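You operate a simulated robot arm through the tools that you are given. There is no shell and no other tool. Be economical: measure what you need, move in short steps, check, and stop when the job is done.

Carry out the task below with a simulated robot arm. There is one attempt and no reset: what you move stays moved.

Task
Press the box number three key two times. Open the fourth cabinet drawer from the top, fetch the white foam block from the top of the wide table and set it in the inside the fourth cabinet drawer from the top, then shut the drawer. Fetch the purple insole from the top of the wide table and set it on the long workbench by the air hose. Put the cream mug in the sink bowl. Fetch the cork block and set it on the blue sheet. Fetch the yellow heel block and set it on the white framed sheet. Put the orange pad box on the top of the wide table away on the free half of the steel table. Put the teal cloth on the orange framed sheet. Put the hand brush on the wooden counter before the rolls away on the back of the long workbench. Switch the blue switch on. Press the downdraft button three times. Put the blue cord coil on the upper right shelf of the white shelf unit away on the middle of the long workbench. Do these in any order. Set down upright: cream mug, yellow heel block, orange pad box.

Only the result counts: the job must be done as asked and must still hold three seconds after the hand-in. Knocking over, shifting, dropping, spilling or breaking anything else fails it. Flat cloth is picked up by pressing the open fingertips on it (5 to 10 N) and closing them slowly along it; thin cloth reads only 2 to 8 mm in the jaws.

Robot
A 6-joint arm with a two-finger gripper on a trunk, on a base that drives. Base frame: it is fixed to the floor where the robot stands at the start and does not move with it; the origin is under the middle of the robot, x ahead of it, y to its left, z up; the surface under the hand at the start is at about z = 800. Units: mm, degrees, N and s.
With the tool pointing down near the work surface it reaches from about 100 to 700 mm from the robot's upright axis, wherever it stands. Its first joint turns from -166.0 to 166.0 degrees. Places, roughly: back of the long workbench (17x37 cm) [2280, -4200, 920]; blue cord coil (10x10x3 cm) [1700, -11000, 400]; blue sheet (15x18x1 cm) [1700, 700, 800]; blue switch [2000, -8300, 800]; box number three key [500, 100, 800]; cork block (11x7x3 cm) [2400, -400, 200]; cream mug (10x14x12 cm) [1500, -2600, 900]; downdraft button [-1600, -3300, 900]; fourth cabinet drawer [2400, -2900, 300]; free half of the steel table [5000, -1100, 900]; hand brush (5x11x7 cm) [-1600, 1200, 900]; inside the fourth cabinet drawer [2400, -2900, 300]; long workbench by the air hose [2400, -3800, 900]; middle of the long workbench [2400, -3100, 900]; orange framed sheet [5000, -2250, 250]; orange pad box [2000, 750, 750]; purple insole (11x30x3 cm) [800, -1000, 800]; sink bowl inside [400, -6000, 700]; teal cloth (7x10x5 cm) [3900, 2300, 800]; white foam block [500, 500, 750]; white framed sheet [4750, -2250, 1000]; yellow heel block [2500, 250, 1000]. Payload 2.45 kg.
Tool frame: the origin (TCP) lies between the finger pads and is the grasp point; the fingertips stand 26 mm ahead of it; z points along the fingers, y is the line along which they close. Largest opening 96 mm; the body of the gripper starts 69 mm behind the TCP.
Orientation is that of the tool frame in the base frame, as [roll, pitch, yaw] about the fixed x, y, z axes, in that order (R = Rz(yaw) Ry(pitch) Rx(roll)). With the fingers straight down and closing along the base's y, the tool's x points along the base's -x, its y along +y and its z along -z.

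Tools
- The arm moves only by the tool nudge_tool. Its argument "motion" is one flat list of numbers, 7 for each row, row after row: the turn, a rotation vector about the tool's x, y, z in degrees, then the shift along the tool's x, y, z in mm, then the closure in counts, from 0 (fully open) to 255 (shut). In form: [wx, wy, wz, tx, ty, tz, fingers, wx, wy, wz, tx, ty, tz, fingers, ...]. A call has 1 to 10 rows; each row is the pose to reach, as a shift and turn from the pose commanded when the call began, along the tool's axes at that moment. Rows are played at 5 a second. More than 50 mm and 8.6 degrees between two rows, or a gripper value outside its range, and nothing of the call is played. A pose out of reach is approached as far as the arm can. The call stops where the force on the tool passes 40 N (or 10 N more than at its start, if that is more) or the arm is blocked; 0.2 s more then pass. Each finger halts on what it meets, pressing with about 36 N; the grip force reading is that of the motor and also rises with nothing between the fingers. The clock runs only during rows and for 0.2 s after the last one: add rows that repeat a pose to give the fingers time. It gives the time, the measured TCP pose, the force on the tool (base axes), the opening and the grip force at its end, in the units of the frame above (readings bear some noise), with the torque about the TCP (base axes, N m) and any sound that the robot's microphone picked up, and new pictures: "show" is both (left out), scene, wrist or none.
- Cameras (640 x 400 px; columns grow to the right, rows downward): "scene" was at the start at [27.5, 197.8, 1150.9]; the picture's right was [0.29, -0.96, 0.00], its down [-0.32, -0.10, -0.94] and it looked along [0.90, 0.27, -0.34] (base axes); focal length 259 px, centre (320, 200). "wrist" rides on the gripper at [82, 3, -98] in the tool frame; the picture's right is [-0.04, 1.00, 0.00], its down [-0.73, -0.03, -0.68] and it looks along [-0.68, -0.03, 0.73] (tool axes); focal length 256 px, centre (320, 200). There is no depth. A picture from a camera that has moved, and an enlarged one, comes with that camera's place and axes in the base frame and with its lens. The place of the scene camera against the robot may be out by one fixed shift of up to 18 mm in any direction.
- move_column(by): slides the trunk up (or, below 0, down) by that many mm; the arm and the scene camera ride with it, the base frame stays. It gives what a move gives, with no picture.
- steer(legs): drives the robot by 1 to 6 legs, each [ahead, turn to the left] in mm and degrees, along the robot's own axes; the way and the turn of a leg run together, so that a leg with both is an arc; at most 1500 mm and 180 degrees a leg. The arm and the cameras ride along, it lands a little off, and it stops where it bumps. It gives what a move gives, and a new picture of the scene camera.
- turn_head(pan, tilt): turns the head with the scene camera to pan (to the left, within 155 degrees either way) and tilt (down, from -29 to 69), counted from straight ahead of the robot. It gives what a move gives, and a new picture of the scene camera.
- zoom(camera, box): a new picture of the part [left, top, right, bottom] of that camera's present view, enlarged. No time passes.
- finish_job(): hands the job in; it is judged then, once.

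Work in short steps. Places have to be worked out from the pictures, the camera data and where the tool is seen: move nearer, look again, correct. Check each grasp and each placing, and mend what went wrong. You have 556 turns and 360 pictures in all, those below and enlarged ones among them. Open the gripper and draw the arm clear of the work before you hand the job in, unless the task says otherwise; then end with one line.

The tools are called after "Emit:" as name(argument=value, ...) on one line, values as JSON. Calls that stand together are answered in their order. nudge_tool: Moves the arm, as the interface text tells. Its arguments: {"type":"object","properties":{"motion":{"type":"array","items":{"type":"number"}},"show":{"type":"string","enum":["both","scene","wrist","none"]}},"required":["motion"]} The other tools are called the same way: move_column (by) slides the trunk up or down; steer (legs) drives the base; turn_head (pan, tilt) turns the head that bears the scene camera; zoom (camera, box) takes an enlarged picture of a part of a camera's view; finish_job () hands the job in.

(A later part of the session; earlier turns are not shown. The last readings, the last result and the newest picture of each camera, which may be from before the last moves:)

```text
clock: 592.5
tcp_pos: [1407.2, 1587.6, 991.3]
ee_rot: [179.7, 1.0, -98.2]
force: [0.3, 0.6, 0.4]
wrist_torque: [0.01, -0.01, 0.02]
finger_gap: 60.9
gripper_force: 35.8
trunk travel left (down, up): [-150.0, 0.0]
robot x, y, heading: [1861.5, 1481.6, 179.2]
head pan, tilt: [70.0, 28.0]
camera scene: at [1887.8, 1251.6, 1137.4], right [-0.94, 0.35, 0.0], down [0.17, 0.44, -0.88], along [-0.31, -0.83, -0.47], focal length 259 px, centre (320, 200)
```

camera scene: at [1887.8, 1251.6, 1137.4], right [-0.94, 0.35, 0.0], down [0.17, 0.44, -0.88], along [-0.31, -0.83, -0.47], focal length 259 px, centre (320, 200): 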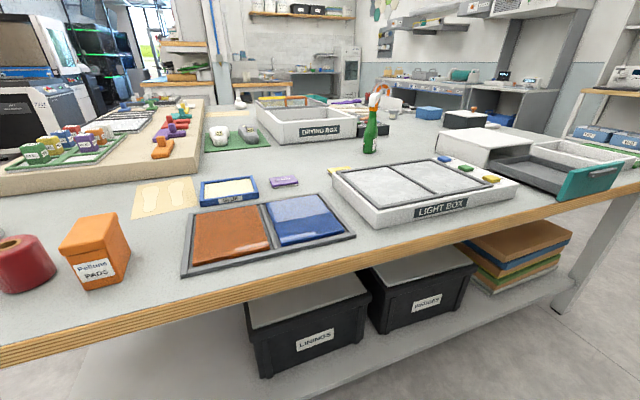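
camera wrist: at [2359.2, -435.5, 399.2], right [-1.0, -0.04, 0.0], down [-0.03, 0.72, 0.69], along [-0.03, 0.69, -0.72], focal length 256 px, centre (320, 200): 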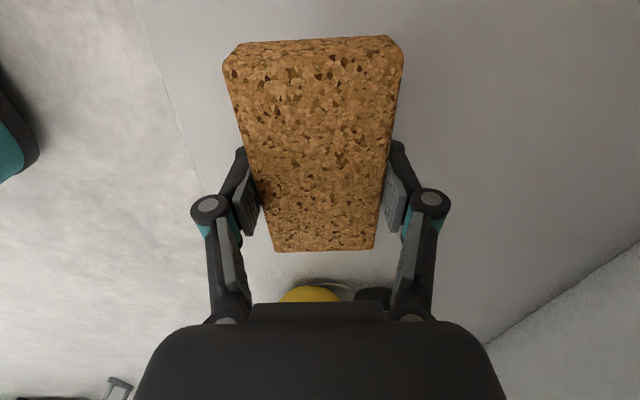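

Blue sheet at ≈[1735, 737]; the orange pad box at ≈[2140, 763]. Turn to face the table and approach.

Emit:
steer(legs=[[0, 90.5], [120, 0]])

Emit:
turn_head(pan=10, tilt=40)

```text
clock: 597.5
tcp_pos: [1759.0, 904.8, 990.1]
ee_rot: [179.7, 1.1, -7.8]
force: [0.2, 0.3, -0.2]
wrist_torque: [-0.02, 0.06, 0.01]
finger_gap: 60.9
gripper_force: 36.3
trunk travel left (down, up): [-150.0, 0.0]
robot x, y, heading: [1867.3, 1363.5, -90.6]
head pan, tilt: [70.0, 28.0]
camera scene: at [2104.7, 1402.3, 1137.4], right [-0.35, -0.94, 0.0], down [-0.44, 0.16, -0.88], along [0.83, -0.31, -0.47], focal length 259 px, centre (320, 200)
```

scene: 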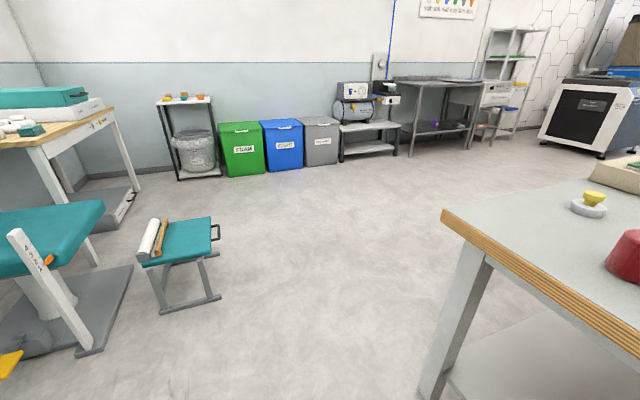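

```text
clock: 598.9
tcp_pos: [1759.5, 904.8, 991.3]
ee_rot: [179.8, 1.0, -7.9]
force: [1.0, 0.2, -0.1]
wrist_torque: [0.02, 0.02, 0.01]
finger_gap: 60.6
gripper_force: 36.0
trunk travel left (down, up): [-150.0, 0.0]
robot x, y, heading: [1864.2, 1362.1, -90.7]
head pan, tilt: [10.0, 40.0]
camera scene: at [2033.3, 1350.4, 1118.9], right [-0.99, -0.17, 0.0], down [-0.11, 0.63, -0.77], along [0.13, -0.76, -0.64], focal length 259 px, centre (320, 200)
```

scene: 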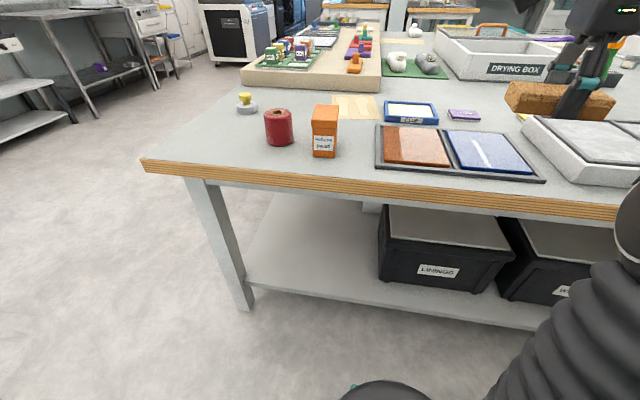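

Move closer and over the blue sheet, then look with the wrist camera.

Emit:
steer(legs=[[80, 0]])

Emit:
nudge_tool(motion=[0, 0, -4, -10, 40, 25, 255, 0, 0, -8, -20, 75, 55, 255, 0, 0, -8, -20, 100, 85, 255, 0, 0, -8, -20, 100, 85, 255], show="both")

```text
clock: 599.9
tcp_pos: [1758.5, 822.8, 990.0]
ee_rot: [179.7, 0.9, -7.8]
force: [0.2, -0.8, -0.5]
wrist_torque: [0.05, -0.01, 0.0]
finger_gap: 60.7
gripper_force: 35.7
trunk travel left (down, up): [-150.0, 0.0]
robot x, y, heading: [1860.6, 1281.9, -90.4]
head pan, tilt: [10.0, 40.0]
camera scene: at [2032.7, 1269.7, 1118.9], right [-0.99, -0.17, 0.0], down [-0.11, 0.63, -0.77], along [0.13, -0.76, -0.64], focal length 259 px, centre (320, 200)
```

scene: 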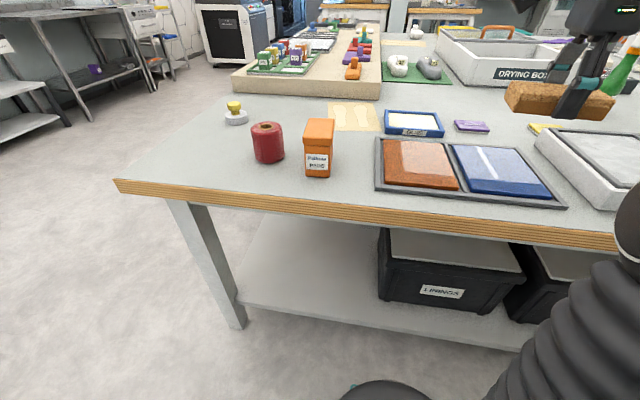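

```text
clock: 600.9
tcp_pos: [1723.4, 725.4, 905.5]
ee_rot: [180.0, 1.1, 0.3]
force: [-0.4, 0.0, -1.0]
wrist_torque: [0.01, -0.02, 0.02]
finger_gap: 60.9
gripper_force: 35.8
trunk travel left (down, up): [-150.0, 0.0]
robot x, y, heading: [1863.6, 1282.2, -90.3]
head pan, tilt: [10.0, 40.0]
camera scene: at [2032.6, 1269.7, 1118.9], right [-0.99, -0.17, 0.0], down [-0.11, 0.63, -0.77], along [0.13, -0.76, -0.64], focal length 259 px, centre (320, 200)
camera wrist: at [1807.0, 723.5, 1002.6], right [-0.04, -1.0, 0.0], down [-0.72, 0.03, 0.69], along [-0.69, 0.02, -0.72], focal length 256 px, centre (320, 200)
```

scene: 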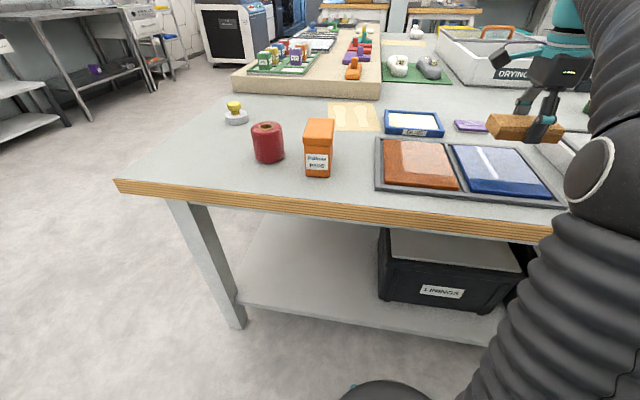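
wrist: 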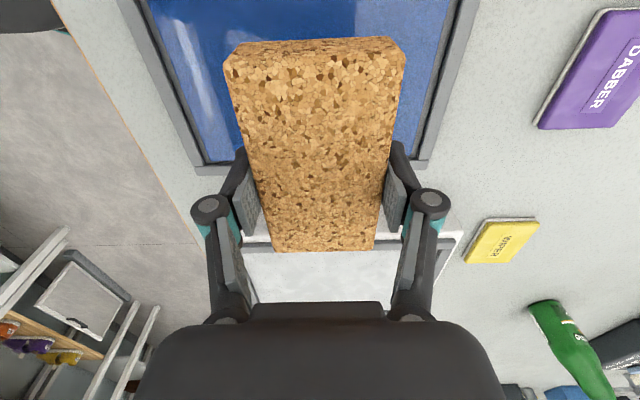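

Sheet spans about x 1672–1822, y 645–828. Shift to centre [1745, 737] and lower to contact.

Emit:
nudge_tool(motion=[0, 0, 0, 22, -12, 0, 255, 0, 0, 0, 22, -12, 30, 255, 0, 0, 0, 22, -12, 50, 255, 0, 0, 0, 22, -12, 56, 255, 0, 0, 0, 22, -12, 59, 255, 0, 0, 0, 22, -12, 62, 255, 0, 0, 0, 22, -12, 65, 255, 0, 0, 0, 22, -12, 68, 255], show="wrist")

```text
clock: 602.7
tcp_pos: [1745.0, 739.4, 837.4]
ee_rot: [179.8, 1.1, 0.2]
force: [1.3, -0.7, 3.2]
wrist_torque: [0.07, -0.17, -0.02]
finger_gap: 61.0
gripper_force: 36.1
trunk travel left (down, up): [-150.0, 0.0]
robot x, y, heading: [1866.7, 1279.2, -90.4]
head pan, tilt: [10.0, 40.0]
camera wrist: at [1828.6, 736.3, 934.1], right [-0.04, -1.0, 0.0], down [-0.72, 0.03, 0.69], along [-0.69, 0.02, -0.72], focal length 256 px, centre (320, 200)
```

wrist: 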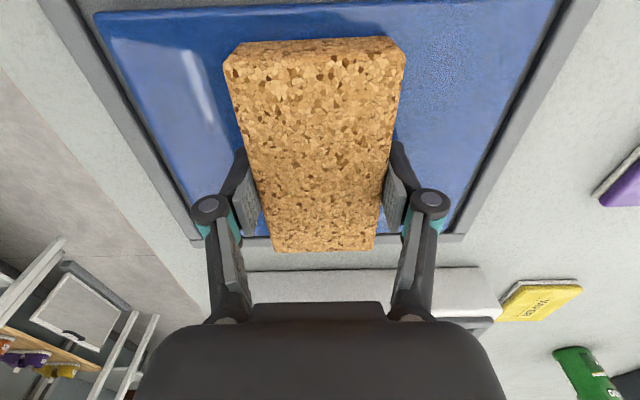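

Cork rests on the blue sheet. Release and lift.

Emit:
nudge_tool(motion=[0, 0, 0, 0, 0, 1, 180, 0, 0, 0, 0, 0, 1, 100, 0, 0, 0, 0, 0, 1, 60, 0, 0, 0, 0, 0, -40, 40, 0, 0, 0, 0, 0, -80, 0, 0, 0, 0, 0, 0, -110, 0], show="wrist")

```text
clock: 604.1
tcp_pos: [1746.3, 739.1, 947.5]
ee_rot: [179.9, 1.0, 0.2]
force: [0.0, 0.3, 0.6]
wrist_torque: [-0.01, -0.01, -0.01]
finger_gap: 96.1
gripper_force: 0.0
trunk travel left (down, up): [-150.0, 0.0]
robot x, y, heading: [1861.0, 1280.3, -90.5]
head pan, tilt: [10.0, 40.0]
camera wrist: at [1830.2, 735.4, 1043.6], right [-0.04, -1.0, 0.0], down [-0.72, 0.03, 0.69], along [-0.69, 0.02, -0.72], focal length 256 px, centre (320, 200)
```

wrist: 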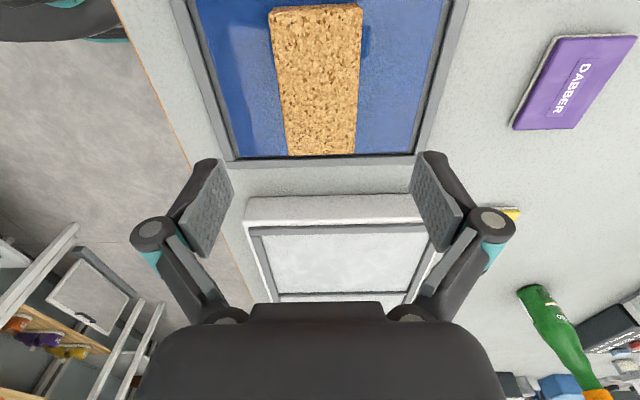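

Cork is on the blue sheet with margin. Next the orange pad box near [2118, 775]: swing over with the normal tool yaw and look.

Emit:
nudge_tool(motion=[0, 0, -8.6, 24, -6, -5, 0, 0, 0, -17.2, 48, -12, -5, 0, 0, 0, -25.8, 72, -18, -5, 0, 0, 0, -34.4, 96, -24, -5, 0, 0, 0, -43, 120, -30, -5, 0, 0, 0, -51.6, 144, -36, -5, 0, 0, 0, -60.2, 168, -42, -5, 0, 0, 0, -68.8, 192, -48, -5, 0, 0, 0, -77.4, 216, -54, -5, 0, 0, 0, -86, 240, -60, -5, 0], show="both")

```text
clock: 606.3
tcp_pos: [1985.9, 799.2, 949.3]
ee_rot: [-179.1, 0.2, 86.3]
force: [-0.3, -1.1, 0.1]
wrist_torque: [0.02, -0.03, -0.04]
finger_gap: 95.7
gripper_force: 0.1
trunk travel left (down, up): [-150.0, 0.0]
robot x, y, heading: [1857.3, 1283.5, -90.4]
head pan, tilt: [10.0, 40.0]
camera scene: at [2032.6, 1269.7, 1118.9], right [-0.99, -0.17, 0.0], down [-0.11, 0.63, -0.77], along [0.13, -0.76, -0.64], focal length 259 px, centre (320, 200)
camera wrist: at [1996.8, 881.6, 1046.2], right [0.99, -0.1, -0.02], down [-0.06, -0.73, 0.68], along [-0.08, -0.68, -0.73], focal length 256 px, centre (320, 200)
```

scene: 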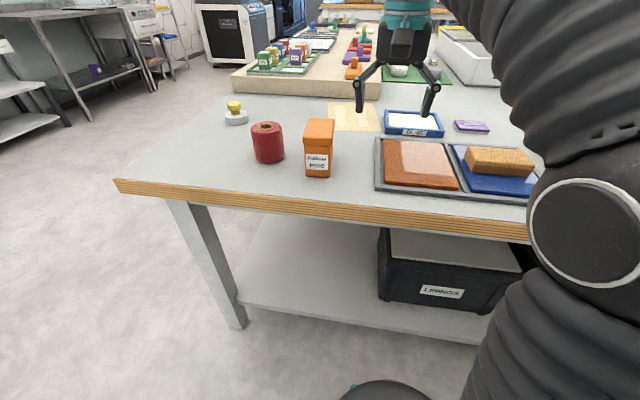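
wrist: 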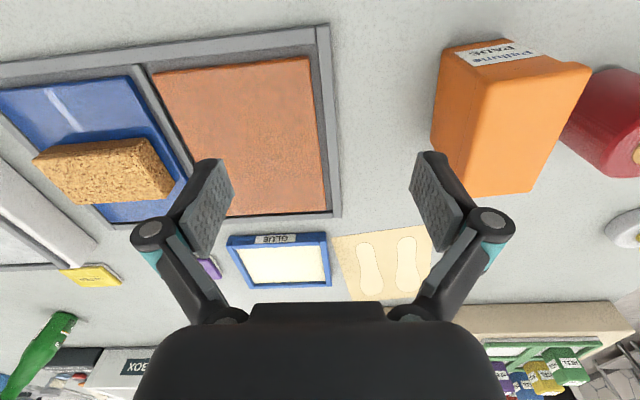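

Box centre ≈ [2107, 789], ~45 mm wide, rotated ~8°. Move over it and look.

Emit:
nudge_tool(motion=[0, 0, -4, 0, 40, -6, 0, 0, 0, -8, -1, 80, -6, 0, 0, 0, -8, -2, 121, -6, 0, 0, 0, -8, -2, 121, -6, 0], show="both")

```text
clock: 607.3
tcp_pos: [2107.3, 790.3, 952.4]
ee_rot: [-178.9, 0.0, 94.1]
force: [0.3, -0.4, -0.2]
wrist_torque: [0.01, 0.01, -0.03]
finger_gap: 96.1
gripper_force: 0.1
trunk travel left (down, up): [-150.0, 0.0]
robot x, y, heading: [1860.2, 1283.6, -90.4]
head pan, tilt: [10.0, 40.0]
camera scene: at [2032.8, 1269.7, 1118.9], right [-0.99, -0.17, 0.0], down [-0.11, 0.63, -0.77], along [0.13, -0.76, -0.64], focal length 259 px, centre (320, 200)
camera wrist: at [2106.6, 871.1, 1049.7], right [1.0, 0.03, -0.02], down [0.04, -0.73, 0.68], along [0.01, -0.68, -0.73], focal length 256 px, centre (320, 200)
```

scene: 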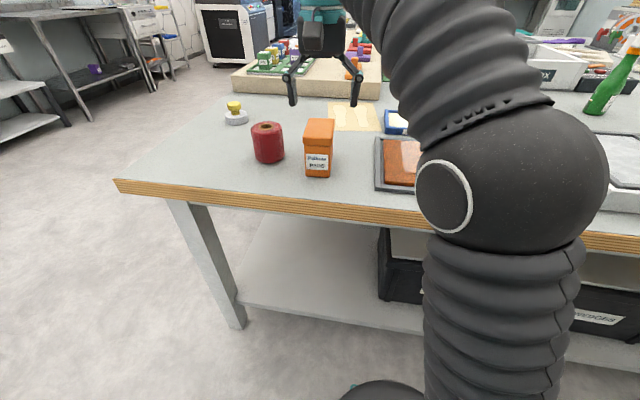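
wrist: 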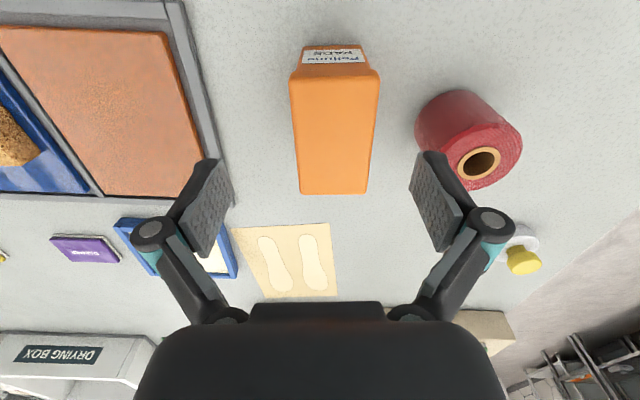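

Box top z≈905, centre x≈2114. The red roll is close, so narrow the fingers to ~66 mm before descending.

Emit:
nudge_tool(motion=[0, 0, 0, 0, 6, 0, 78, 0, 0, 0, 0, 6, 0, 78, 0, 0, 0, 0, 6, 35, 78, 0, 0, 0, 0, 6, 35, 78], show="both")

```text
clock: 608.3
tcp_pos: [2112.3, 789.6, 916.7]
ee_rot: [-179.0, 0.1, 94.1]
force: [0.5, -0.3, -0.7]
wrist_torque: [0.01, 0.0, -0.03]
finger_gap: 66.4
gripper_force: 0.0
trunk travel left (down, up): [-150.0, 0.0]
robot x, y, heading: [1860.1, 1278.6, -90.3]
head pan, tilt: [10.0, 40.0]
camera scene: at [2032.8, 1269.7, 1118.9], right [-0.99, -0.17, 0.0], down [-0.11, 0.63, -0.77], along [0.13, -0.76, -0.64], focal length 259 px, centre (320, 200)
camera wrist: at [2110.7, 871.8, 1014.7], right [1.0, 0.03, -0.02], down [0.04, -0.73, 0.68], along [0.01, -0.68, -0.73], focal length 256 px, centre (320, 200)
```

scene: 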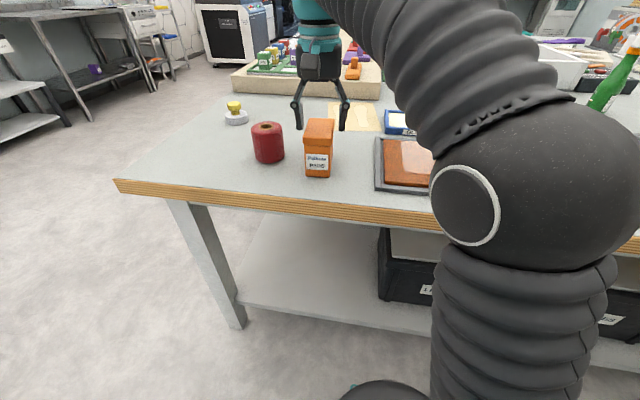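
wrist: 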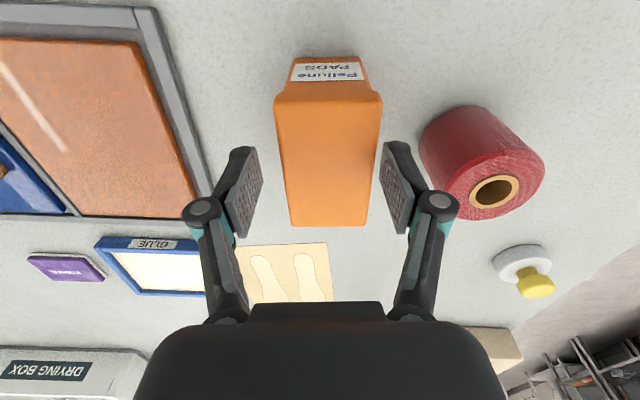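

Fingers straddle the box cleanly. Descend to z≈860 and close.

Emit:
nudge_tool(motion=[0, 0, 0, 0, 2, 20, 78, 0, 0, 0, 3, 2, 40, 78, 0, 0, 0, 5, 2, 57, 78, 0, 0, 0, 5, 2, 57, 120, 0, 0, 0, 5, 2, 57, 180, 0, 0, 0, 5, 2, 57, 255, 0, 0, 0, 5, 2, 57, 255], show="wrist")

```text
clock: 609.9
tcp_pos: [2112.0, 795.9, 860.0]
ee_rot: [-178.9, 0.1, 94.3]
force: [1.3, 0.3, 4.7]
wrist_torque: [-0.06, -0.28, 0.07]
finger_gap: 53.6
gripper_force: 36.3
trunk travel left (down, up): [-150.0, 0.0]
robot x, y, heading: [1861.4, 1281.9, -90.4]
head pan, tilt: [10.0, 40.0]
camera wrist: at [2110.5, 878.4, 957.7], right [1.0, 0.03, -0.02], down [0.04, -0.73, 0.68], along [0.01, -0.68, -0.73], focal length 256 px, centre (320, 200)
```

wrist: 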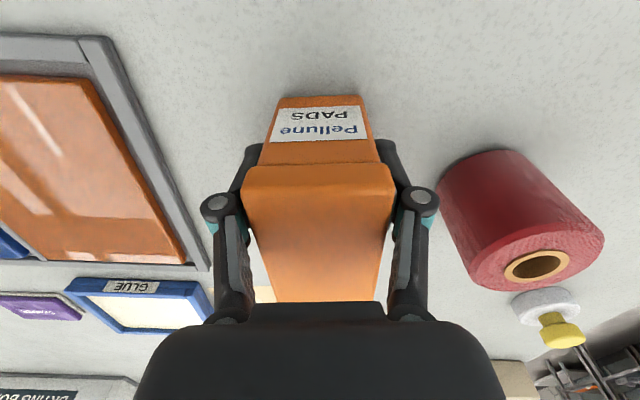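

Gripped (54 mm). Lift and back the base away from the table.

Emit:
nudge_tool(motion=[0, 0, 0, 0, 0, -35, 255, 0, 0, 0, 0, 0, -70, 255, 0, 0, 0, 5, 0, -95, 255, 0, 0, 0, 5, 0, -95, 255], show="scene")

Emit:
steer(legs=[[-350, 0]])

```text
clock: 610.9
tcp_pos: [2112.5, 800.3, 955.2]
ee_rot: [-179.0, -0.1, 94.2]
force: [0.5, -0.1, -0.7]
wrist_torque: [0.06, -0.01, 0.01]
finger_gap: 53.8
gripper_force: 36.1
trunk travel left (down, up): [-150.0, 0.0]
robot x, y, heading: [1861.2, 1282.0, -90.5]
head pan, tilt: [10.0, 40.0]
camera scene: at [2032.9, 1269.6, 1118.9], right [-0.99, -0.17, 0.0], down [-0.11, 0.63, -0.77], along [0.13, -0.76, -0.64], focal length 259 px, centre (320, 200)
```

scene: 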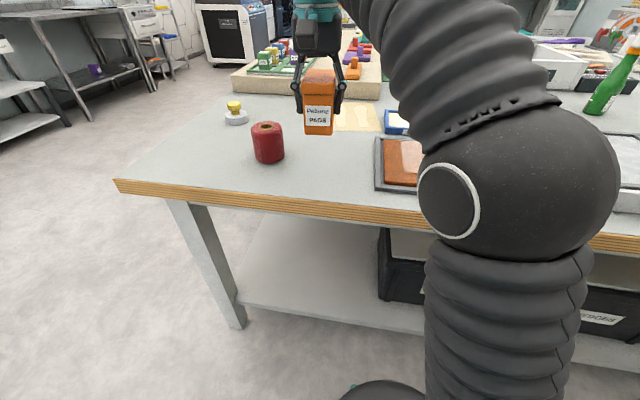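

```text
clock: 613.2
tcp_pos: [2114.3, 1145.4, 955.6]
ee_rot: [-178.9, 0.0, 93.9]
force: [0.3, 0.2, -0.8]
wrist_torque: [0.03, -0.01, -0.03]
finger_gap: 53.5
gripper_force: 36.4
trunk travel left (down, up): [-150.0, 0.0]
robot x, y, heading: [1865.9, 1624.6, -90.8]
head pan, tilt: [10.0, 40.0]
camera scene: at [2036.1, 1614.1, 1118.9], right [-0.99, -0.16, 0.0], down [-0.1, 0.63, -0.77], along [0.12, -0.76, -0.64], focal length 259 px, centre (320, 200)
```

scene: 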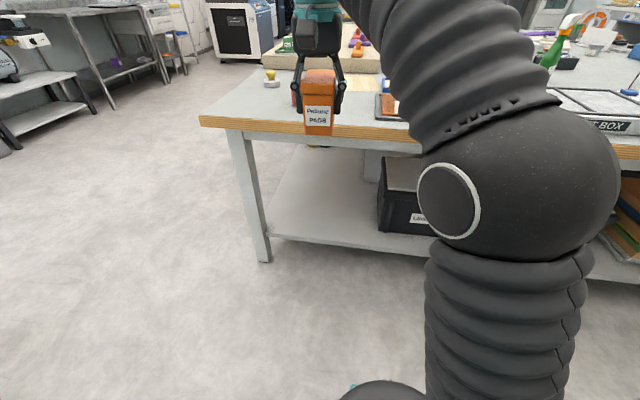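

Tuck the box in and drive around the east side toward the steel table.

Emit:
nudge_tool(motion=[0, 0, 0, 18, -41, -8, 255, 0, 0, 0, 36, -82, -16, 255, 0, 0, 0, 54, -123, -24, 255, 0, 0, 0, 72, -166, -32, 255], show="none")

Emit:
steer(legs=[[0, 79], [900, 0], [0, -33], [1450, 0]])

```text
clock: 614.2
tcp_pos: [1944.5, 1205.4, 989.9]
ee_rot: [-178.9, -0.1, 94.0]
force: [0.4, 0.7, -2.0]
wrist_torque: [0.07, 0.06, 0.04]
finger_gap: 53.7
gripper_force: 35.8
trunk travel left (down, up): [-150.0, 0.0]
robot x, y, heading: [1866.2, 1629.2, -90.6]
head pan, tilt: [10.0, 40.0]
```

```text
clock: 630.6
tcp_pos: [4140.4, 179.6, 991.3]
ee_rot: [-178.8, 0.0, 140.8]
force: [0.5, 0.4, -1.3]
wrist_torque: [0.02, 0.01, -0.02]
finger_gap: 53.6
gripper_force: 36.1
trunk travel left (down, up): [-150.0, 0.0]
robot x, y, heading: [3775.6, 410.3, -44.3]
head pan, tilt: [10.0, 40.0]
camera scene: at [3913.0, 531.0, 1118.9], right [-0.56, -0.83, 0.0], down [-0.53, 0.36, -0.77], along [0.64, -0.43, -0.64], focal length 259 px, centre (320, 200)
```

scene: 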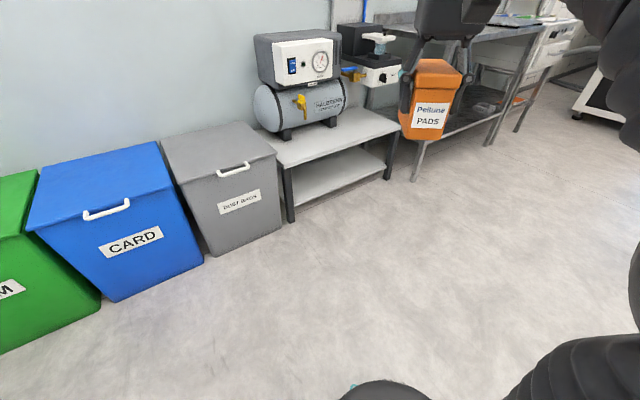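

Emit:
steer(legs=[[0, -23.2], [1500, 0], [100, 0], [0, 67.5]])

Emit:
turn_head(pan=-5, tilt=25)

```text
clock: 643.0
tcp_pos: [4828.3, -970.4, 990.7]
ee_rot: [-178.9, 0.0, -173.7]
force: [-0.7, 0.4, -1.5]
wrist_torque: [-0.05, 0.03, -0.02]
finger_gap: 54.0
gripper_force: 36.1
trunk travel left (down, up): [-150.0, 0.0]
robot x, y, heading: [4410.1, -1066.4, 1.7]
head pan, tilt: [10.0, 40.0]
camera scene: at [4428.3, -879.7, 1118.9], right [0.2, -0.98, 0.0], down [-0.63, -0.13, -0.77], along [0.75, 0.15, -0.64], focal length 259 px, centre (320, 200)
```

scene: 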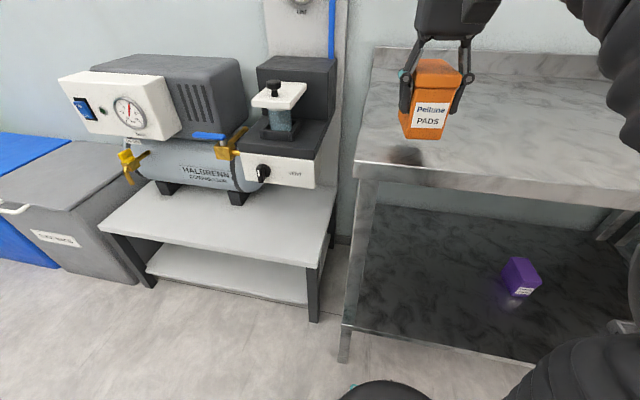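

```text
clock: 643.8
tcp_pos: [4828.9, -969.8, 990.1]
ee_rot: [-178.9, 0.0, -173.8]
force: [1.0, -0.2, -0.9]
wrist_torque: [0.0, 0.05, 0.0]
finger_gap: 53.8
gripper_force: 36.1
trunk travel left (down, up): [-150.0, 0.0]
robot x, y, heading: [4409.1, -1067.8, 1.8]
head pan, tilt: [-5.0, 25.0]
camera scene: at [4437.0, -902.2, 1142.2], right [-0.06, -1.0, 0.0], down [-0.42, 0.02, -0.91], along [0.9, -0.05, -0.42], focal length 259 px, centre (320, 200)
```

scene: 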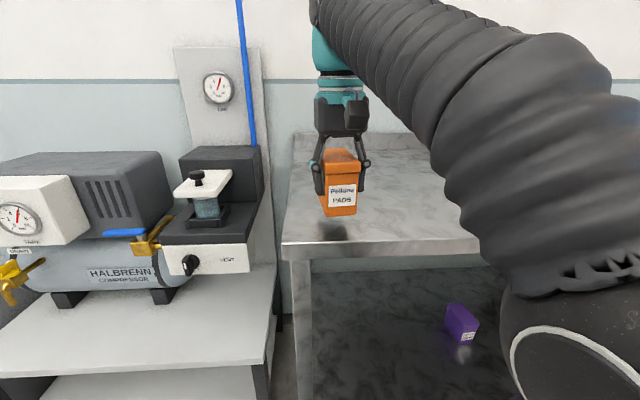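

Table top z≈900, its north half is clear. Advance 60 mm and move the box over [4985, -1085].

Emit:
steer(legs=[[60, 0]])

Emit:
nudge_tool(motion=[0, 0, 0, -20, -32, 0, 255, 0, 0, 0, -41, -64, 0, 255, 0, 0, 0, -62, -96, 0, 255, 0, 0, 0, -83, -127, 0, 255, 0, 0, 0, -83, -127, 0, 255], show="both")

```text
clock: 644.8
tcp_pos: [4889.1, -968.3, 990.4]
ee_rot: [-178.9, -0.1, -173.8]
force: [0.2, 0.2, -2.1]
wrist_torque: [0.01, 0.01, 0.03]
finger_gap: 53.7
gripper_force: 35.6
trunk travel left (down, up): [-150.0, 0.0]
robot x, y, heading: [4474.8, -1063.7, 1.5]
head pan, tilt: [-5.0, 25.0]
camera scene: at [4497.0, -900.6, 1142.2], right [-0.06, -1.0, 0.0], down [-0.42, 0.03, -0.91], along [0.9, -0.05, -0.42], focal length 259 px, centre (320, 200)
```

scene: 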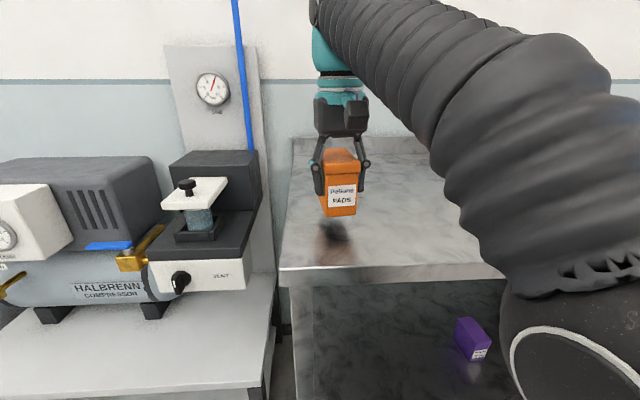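

```text
clock: 646.0
tcp_pos: [4983.8, -1086.4, 992.9]
ee_rot: [-179.0, 0.0, -173.7]
force: [-0.3, 0.4, -1.4]
wrist_torque: [0.0, 0.02, -0.01]
finger_gap: 53.7
gripper_force: 36.1
trunk travel left (down, up): [-150.0, 0.0]
robot x, y, heading: [4472.1, -1064.3, 1.5]
head pan, tilt: [-5.0, 25.0]
camera scene: at [4497.0, -900.6, 1142.2], right [-0.06, -1.0, 0.0], down [-0.42, 0.03, -0.91], along [0.9, -0.05, -0.42], focal length 259 px, centre (320, 200)
camera wrist: at [4902.1, -1091.3, 1090.9], right [-0.07, 1.0, -0.02], down [0.73, 0.06, 0.68], along [0.68, 0.03, -0.73], focal length 256 px, centre (320, 200)
```

scene: 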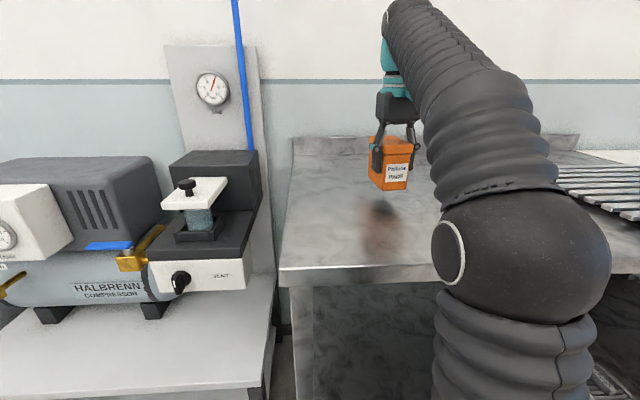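
wrist: 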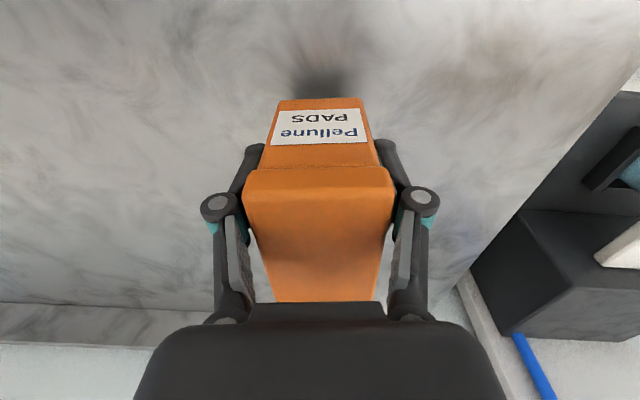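

Free steel surface below. Lower until contact, then release.

Emit:
nudge_tool(motion=[0, 0, 0, 0, 0, 15, 255, 0, 0, 0, 0, 0, 23, 255, 0, 0, 0, 0, 0, 27, 255, 0, 0, 0, 0, 0, 30, 255, 0, 0, 0, 0, 0, 33, 255, 0, 0, 0, 0, 0, 36, 255, 0, 0, 0, 0, 0, 39, 255, 0, 0, 0, 0, 0, 42, 255], show="scene")

```text
clock: 647.8
tcp_pos: [4982.7, -1086.7, 952.8]
ee_rot: [-178.9, 0.2, -173.6]
force: [1.0, -0.3, 28.6]
wrist_torque: [0.71, 0.3, 0.02]
finger_gap: 51.7
gripper_force: 36.2
trunk travel left (down, up): [-150.0, 0.0]
robot x, y, heading: [4468.7, -1067.1, 1.4]
head pan, tilt: [-5.0, 25.0]
camera scene: at [4495.9, -900.7, 1142.6], right [-0.06, -1.0, 0.0], down [-0.42, 0.03, -0.91], along [0.91, -0.05, -0.42], focal length 259 px, centre (320, 200)
```

scene: 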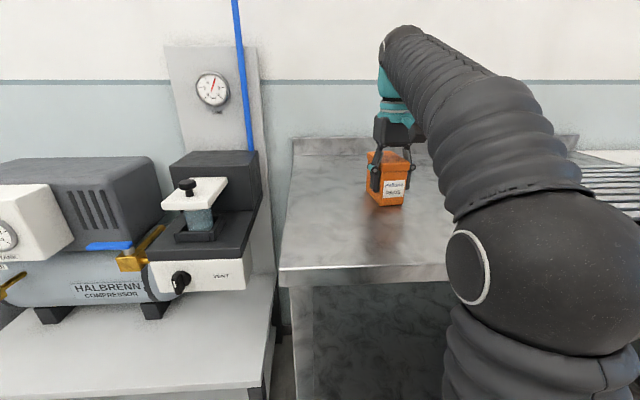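

Resting on the table. Open fully and withdraw horizontally along the tool's back direction (fingertips cannot clear the box top).

Emit:
nudge_tool(motion=[0, 0, 0, 0, 0, -3, 200, 0, 0, 0, 0, 0, -3, 100, 0, 0, 0, 0, 0, -3, 0, 0, 0, 0, 0, 0, -3, 0, 0, 0, 0, 25, 0, -3, 0, 0, 0, 0, 60, 0, -3, 0, 0, 0, 0, 100, 0, -3, 0, 0, 0, 0, 145, 0, -10, 0, 0, 0, 0, 180, 0, -20, 0], show="both")

```text
clock: 649.8
tcp_pos: [4807.0, -1107.1, 970.5]
ee_rot: [-179.0, 0.0, -173.7]
force: [1.5, 0.1, -0.2]
wrist_torque: [0.04, 0.07, 0.0]
finger_gap: 96.2
gripper_force: 0.1
trunk travel left (down, up): [-150.0, 0.0]
robot x, y, heading: [4469.9, -1064.7, 1.7]
head pan, tilt: [-5.0, 25.0]
camera scene: at [4497.4, -900.7, 1142.2], right [-0.06, -1.0, 0.0], down [-0.42, 0.03, -0.91], along [0.9, -0.05, -0.42], focal length 259 px, centre (320, 200)
camera wrist: at [4724.5, -1110.5, 1067.6], right [-0.07, 1.0, -0.02], down [0.73, 0.06, 0.68], along [0.68, 0.03, -0.73], focal length 256 px, centre (320, 200)
```

scene: 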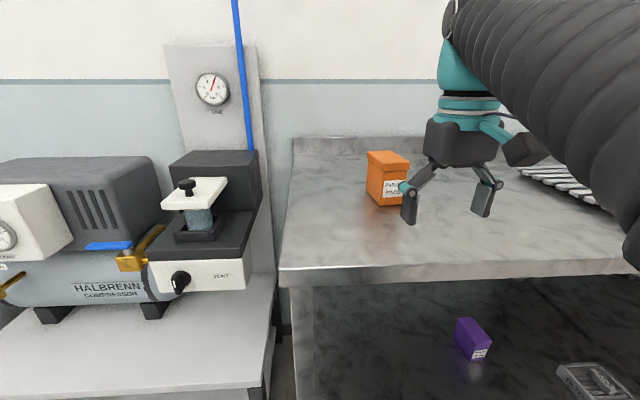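
wrist: 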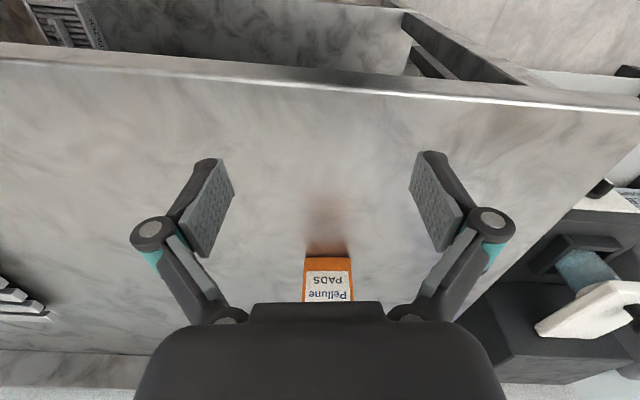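

Pad box stands upright. Look right toward the framed sheets' shelf.

Emit:
turn_head(pan=-55, tilt=20)

```text
clock: 651.0
tcp_pos: [4806.5, -1105.2, 969.7]
ee_rot: [-178.9, 0.0, -173.8]
force: [-0.7, -0.8, 0.0]
wrist_torque: [-0.01, 0.0, -0.02]
finger_gap: 95.8
gripper_force: 0.0
trunk travel left (down, up): [-150.0, 0.0]
robot x, y, heading: [4468.4, -1065.1, 1.6]
head pan, tilt: [-55.0, 20.0]
camera scene: at [4460.5, -969.9, 1150.3], right [-0.8, -0.6, 0.0], down [-0.2, 0.27, -0.94], along [0.56, -0.75, -0.34], focal length 259 px, centre (320, 200)
```

scene: 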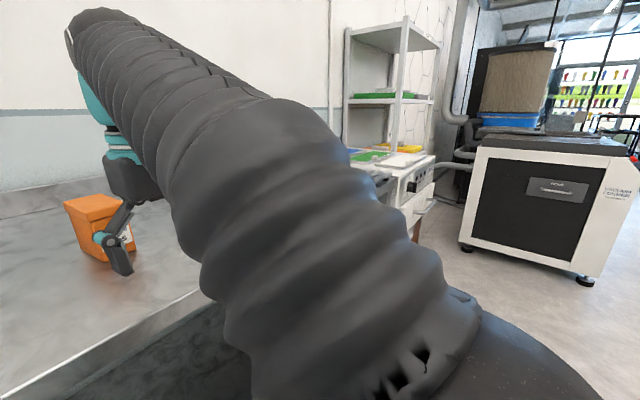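

Back off and view the framed-sheet area from about [4100, -2200].

Emit:
steer(legs=[[-350, 0], [0, -90], [1130, 0], [0, 90]])

Emit:
turn_head(pan=0, tilt=25)

```text
clock: 666.2
tcp_pos: [4498.3, -2233.3, 970.5]
ee_rot: [-178.9, 0.0, -172.8]
force: [-0.2, -0.5, -0.1]
wrist_torque: [0.01, 0.0, 0.0]
finger_gap: 96.0
gripper_force: 0.1
trunk travel left (down, up): [-150.0, 0.0]
robot x, y, heading: [4165.0, -2200.8, 2.7]
head pan, tilt: [-55.0, 20.0]
camera scene: at [4150.9, -2104.3, 1150.3], right [-0.79, -0.61, 0.0], down [-0.21, 0.27, -0.94], along [0.57, -0.74, -0.34], focal length 259 px, centre (320, 200)
```

scene: 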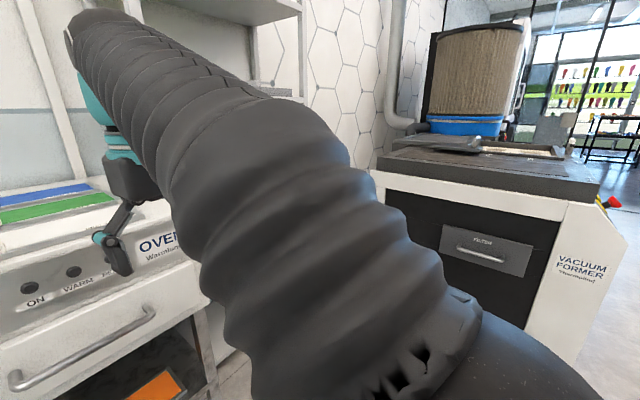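

```text
clock: 667.5
tcp_pos: [4498.6, -2234.3, 970.3]
ee_rot: [-178.9, 0.0, -172.8]
force: [-0.4, 0.6, 0.0]
wrist_torque: [0.0, -0.03, 0.02]
finger_gap: 96.1
gripper_force: 0.0
trunk travel left (down, up): [-150.0, 0.0]
robot x, y, heading: [4159.8, -2201.5, 2.4]
head pan, tilt: [0.0, 25.0]
camera scene: at [4186.1, -2026.4, 1142.2], right [0.05, -1.0, 0.0], down [-0.42, -0.02, -0.91], along [0.91, 0.04, -0.42], focal length 259 px, centre (320, 200)
```

scene: 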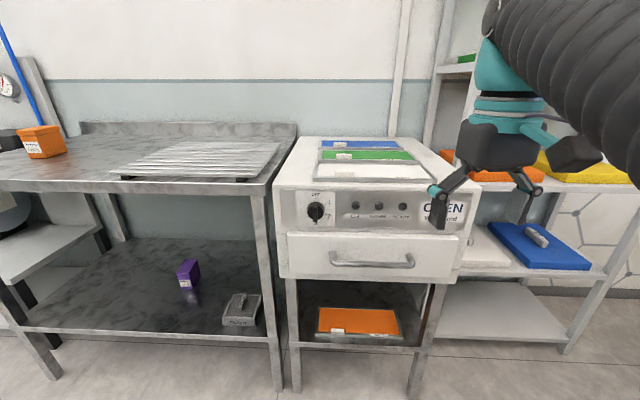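

Oven top holds blue, green and white framed sheets (white in front); orange framed sheet is on the shelf beneath. Now fetch the yellow heel block: drive to the table's east side.

Emit:
steer(legs=[[-150, 0], [0, 110], [1500, 0], [1120, 0], [0, 68]])

Emit:
turn_head(pan=10, tilt=25)

```text
clock: 688.6
tcp_pos: [2782.4, 284.5, 971.3]
ee_rot: [-178.9, 0.0, 3.3]
force: [-0.4, -0.1, -0.3]
wrist_torque: [-0.02, 0.0, 0.02]
finger_gap: 95.9
gripper_force: 0.1
trunk travel left (down, up): [-150.0, 0.0]
robot x, y, heading: [3115.2, 227.6, 178.8]
head pan, tilt: [0.0, 25.0]
camera scene: at [3076.9, 82.8, 1142.2], right [0.02, 1.0, 0.0], down [0.42, -0.01, -0.91], along [-0.91, 0.02, -0.42], focal length 259 px, centre (320, 200)
```

scene: 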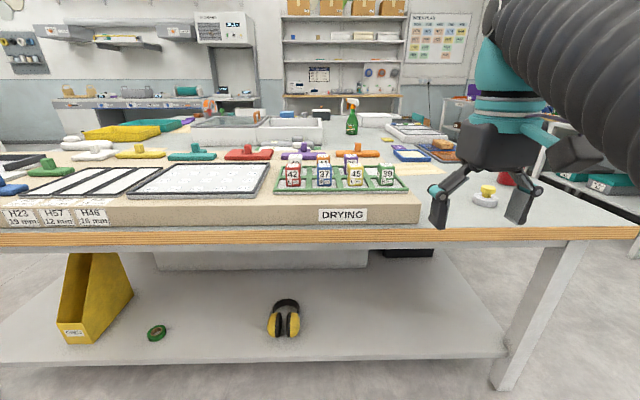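

```text
clock: 689.3
tcp_pos: [2782.3, 284.8, 970.3]
ee_rot: [-178.9, 0.0, 3.4]
force: [0.1, -0.2, 0.6]
wrist_torque: [0.01, -0.01, 0.01]
finger_gap: 96.1
gripper_force: 0.1
trunk travel left (down, up): [-150.0, 0.0]
robot x, y, heading: [3115.3, 222.3, 178.7]
head pan, tilt: [10.0, 25.0]
camera scene: at [3077.9, 66.8, 1142.2], right [-0.15, 0.99, 0.0], down [0.42, 0.06, -0.91], along [-0.9, -0.14, -0.42], focal length 259 px, centre (320, 200)
```

scene: 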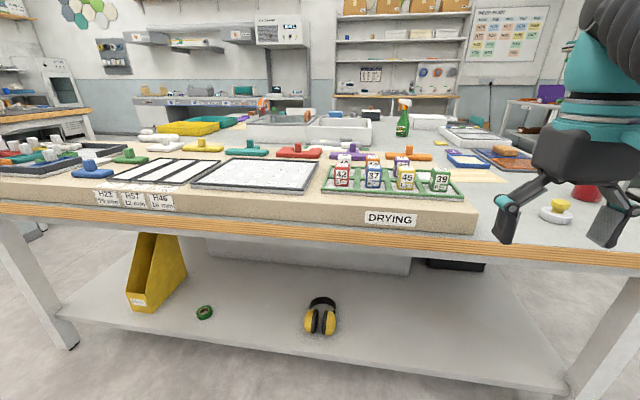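

Emit:
zoom(camera="scene", box=[310, 140, 480, 240])

```text
3.76 times, centred on (395, 190) of scene
camera zoom: at [3077.9, 66.8, 1142.2], right [-0.15, 0.99, 0.0], down [0.42, 0.06, -0.91], along [-0.9, -0.14, -0.42], focal length 974 px, centre (38, 238)
```

zoom: 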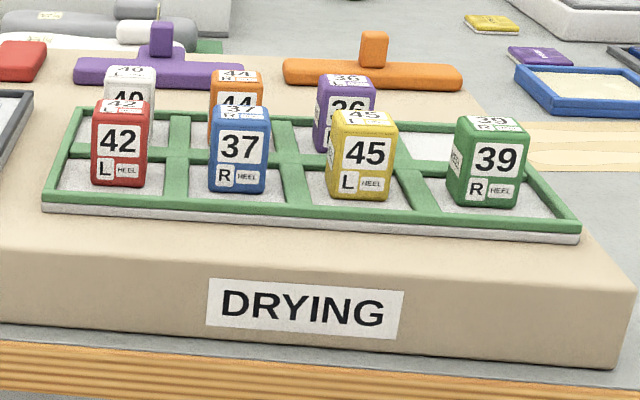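

Yellow 45 stands in the front row between blue 37 and green 39 with ~36 mm gaps. Tilt the hand 40° (also needed for the high oven top) and approach for a wrist view.

Emit:
nudge_tool(motion=[0, -8, 0, -28, 18, -5, 80, 0, -16, 0, -56, 36, -10, 80, 0, -24, 0, -84, 54, -15, 80, 0, -32, 0, -112, 74, -15, 80, 0, -40, 0, -148, 98, -15, 80, 0, -40, 0, -148, 98, -15, 80], show="both")

```text
clock: 690.7
tcp_pos: [2640.8, 175.8, 984.9]
ee_rot: [-178.6, 40.1, 4.2]
force: [0.4, -0.5, -0.1]
wrist_torque: [0.02, 0.0, -0.01]
finger_gap: 65.8
gripper_force: 0.0
trunk travel left (down, up): [-150.0, 0.0]
robot x, y, heading: [3113.6, 224.0, 178.9]
head pan, tilt: [10.0, 25.0]
camera scene: at [3077.9, 66.8, 1142.2], right [-0.15, 0.99, 0.0], down [0.42, 0.06, -0.91], along [-0.9, -0.14, -0.42], focal length 259 px, centre (320, 200)
camera wrist: at [2766.1, 179.0, 1006.4], right [0.03, -1.0, 0.01], down [-0.12, 0.0, 0.99], along [-0.99, -0.03, -0.12], focal length 256 px, centre (320, 200)
```

scene: 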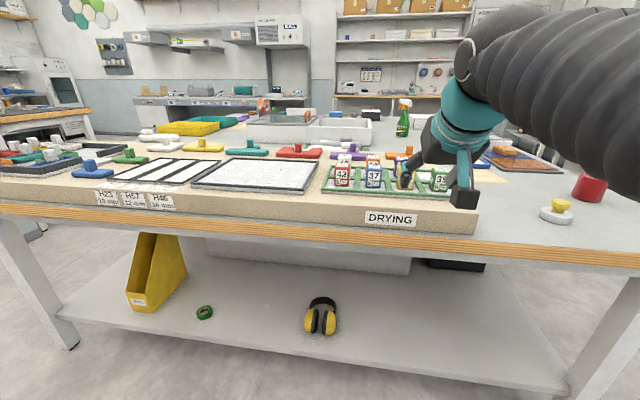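
wrist: 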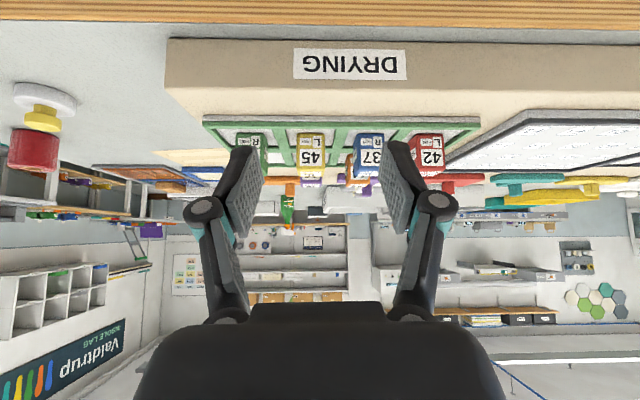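

Yellow block ≈ [2468, 180, 889–943]. Set gap 60 mm and approach in two stages.

Emit:
nudge_tool(motion=[0, 0, 0, -19, -3, 28, 94, 0, 0, 0, -38, -7, 57, 94, 0, 0, 0, -56, -10, 85, 94, 0, 0, 0, -56, -10, 85, 94], show="both")

Emit:
zoom(camera="scene", box=[310, 140, 480, 240])

```text
clock: 691.7
tcp_pos: [2542.9, 182.2, 956.1]
ee_rot: [-178.5, 39.9, 4.3]
force: [0.2, -0.2, -0.1]
wrist_torque: [-0.02, -0.02, 0.01]
finger_gap: 60.8
gripper_force: 0.2
trunk travel left (down, up): [-150.0, 0.0]
robot x, y, heading: [3119.2, 227.0, 178.5]
head pan, tilt: [10.0, 25.0]
camera scene: at [3077.9, 66.8, 1142.2], right [-0.15, 0.99, 0.0], down [0.42, 0.06, -0.91], along [-0.9, -0.14, -0.42], focal length 259 px, centre (320, 200)
camera wrist: at [2667.9, 184.5, 978.3], right [0.03, -1.0, 0.01], down [-0.13, 0.0, 0.99], along [-0.99, -0.03, -0.13], focal length 256 px, centre (320, 200)
```

scene: 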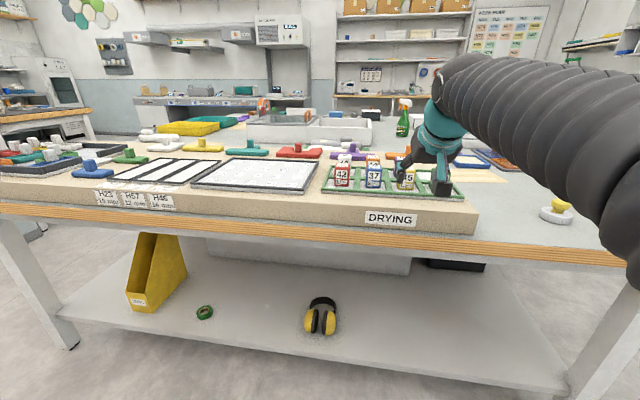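
wrist: 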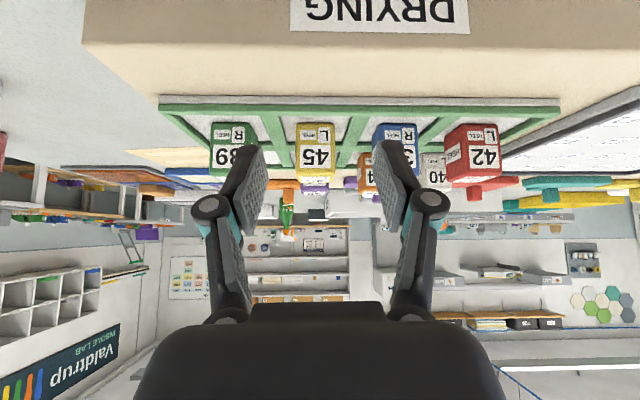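

```text
3.76 times, centred on (395, 190) of scene
camera zoom: at [3077.9, 66.8, 1142.2], right [-0.15, 0.99, 0.0], down [0.42, 0.06, -0.91], along [-0.9, -0.14, -0.42], focal length 974 px, centre (38, 238)
```

zoom: 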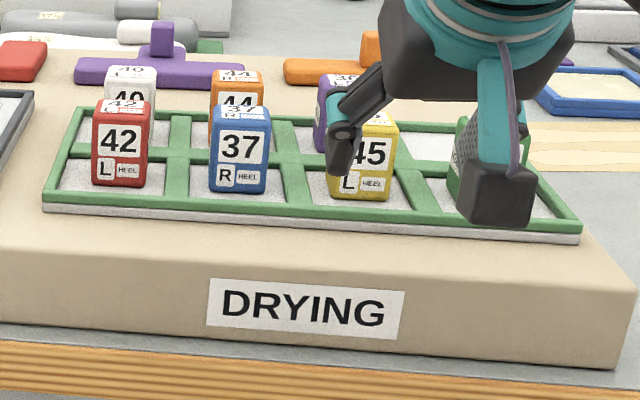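

Corridor between the neighbours looks right. Advance to the grip position.

Emit:
nudge_tool(motion=[0, 0, 0, -20, -2, 25, 94, 0, 0, 0, -40, -4, 50, 94, 0, 0, 0, -60, -6, 76, 94, 0, 0, 0, -60, -6, 76, 94], show="both")

Emit:
zoom(camera="scene", box=[310, 140, 480, 240])

```text
clock: 692.7
tcp_pos: [2444.5, 183.0, 935.4]
ee_rot: [-178.5, 40.0, 4.2]
force: [0.1, 0.3, 0.8]
wrist_torque: [-0.01, 0.03, 0.01]
finger_gap: 60.8
gripper_force: 0.1
trunk travel left (down, up): [-150.0, 0.0]
robot x, y, heading: [3112.6, 227.1, 178.7]
head pan, tilt: [10.0, 25.0]
camera scene: at [3077.9, 66.8, 1142.2], right [-0.15, 0.99, 0.0], down [0.42, 0.06, -0.91], along [-0.9, -0.14, -0.42], focal length 259 px, centre (320, 200)
camera wrist: at [2571.1, 186.5, 958.0], right [0.03, -1.0, 0.01], down [-0.13, 0.0, 0.99], along [-0.99, -0.03, -0.13], focal length 256 px, centre (320, 200)
```

scene: 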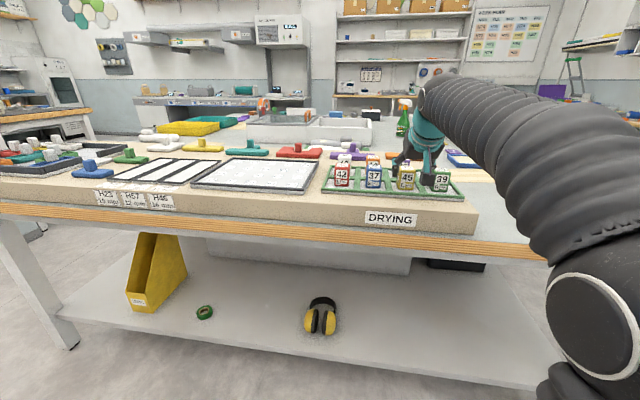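
wrist: 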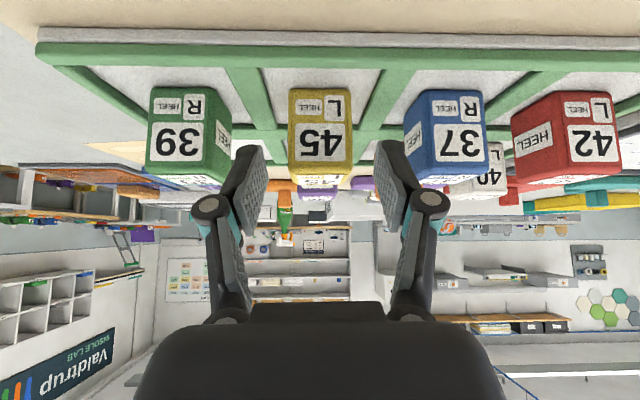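

```text
3.76 times, centred on (395, 190) of scene
camera zoom: at [3077.9, 66.8, 1142.2], right [-0.15, 0.99, 0.0], down [0.42, 0.06, -0.91], along [-0.9, -0.14, -0.42], focal length 974 px, centre (38, 238)
```

zoom: 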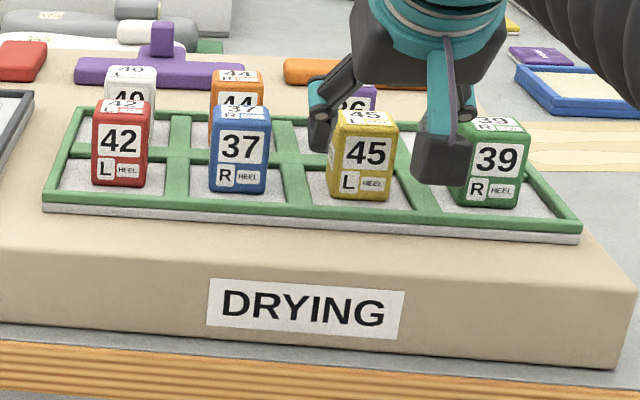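

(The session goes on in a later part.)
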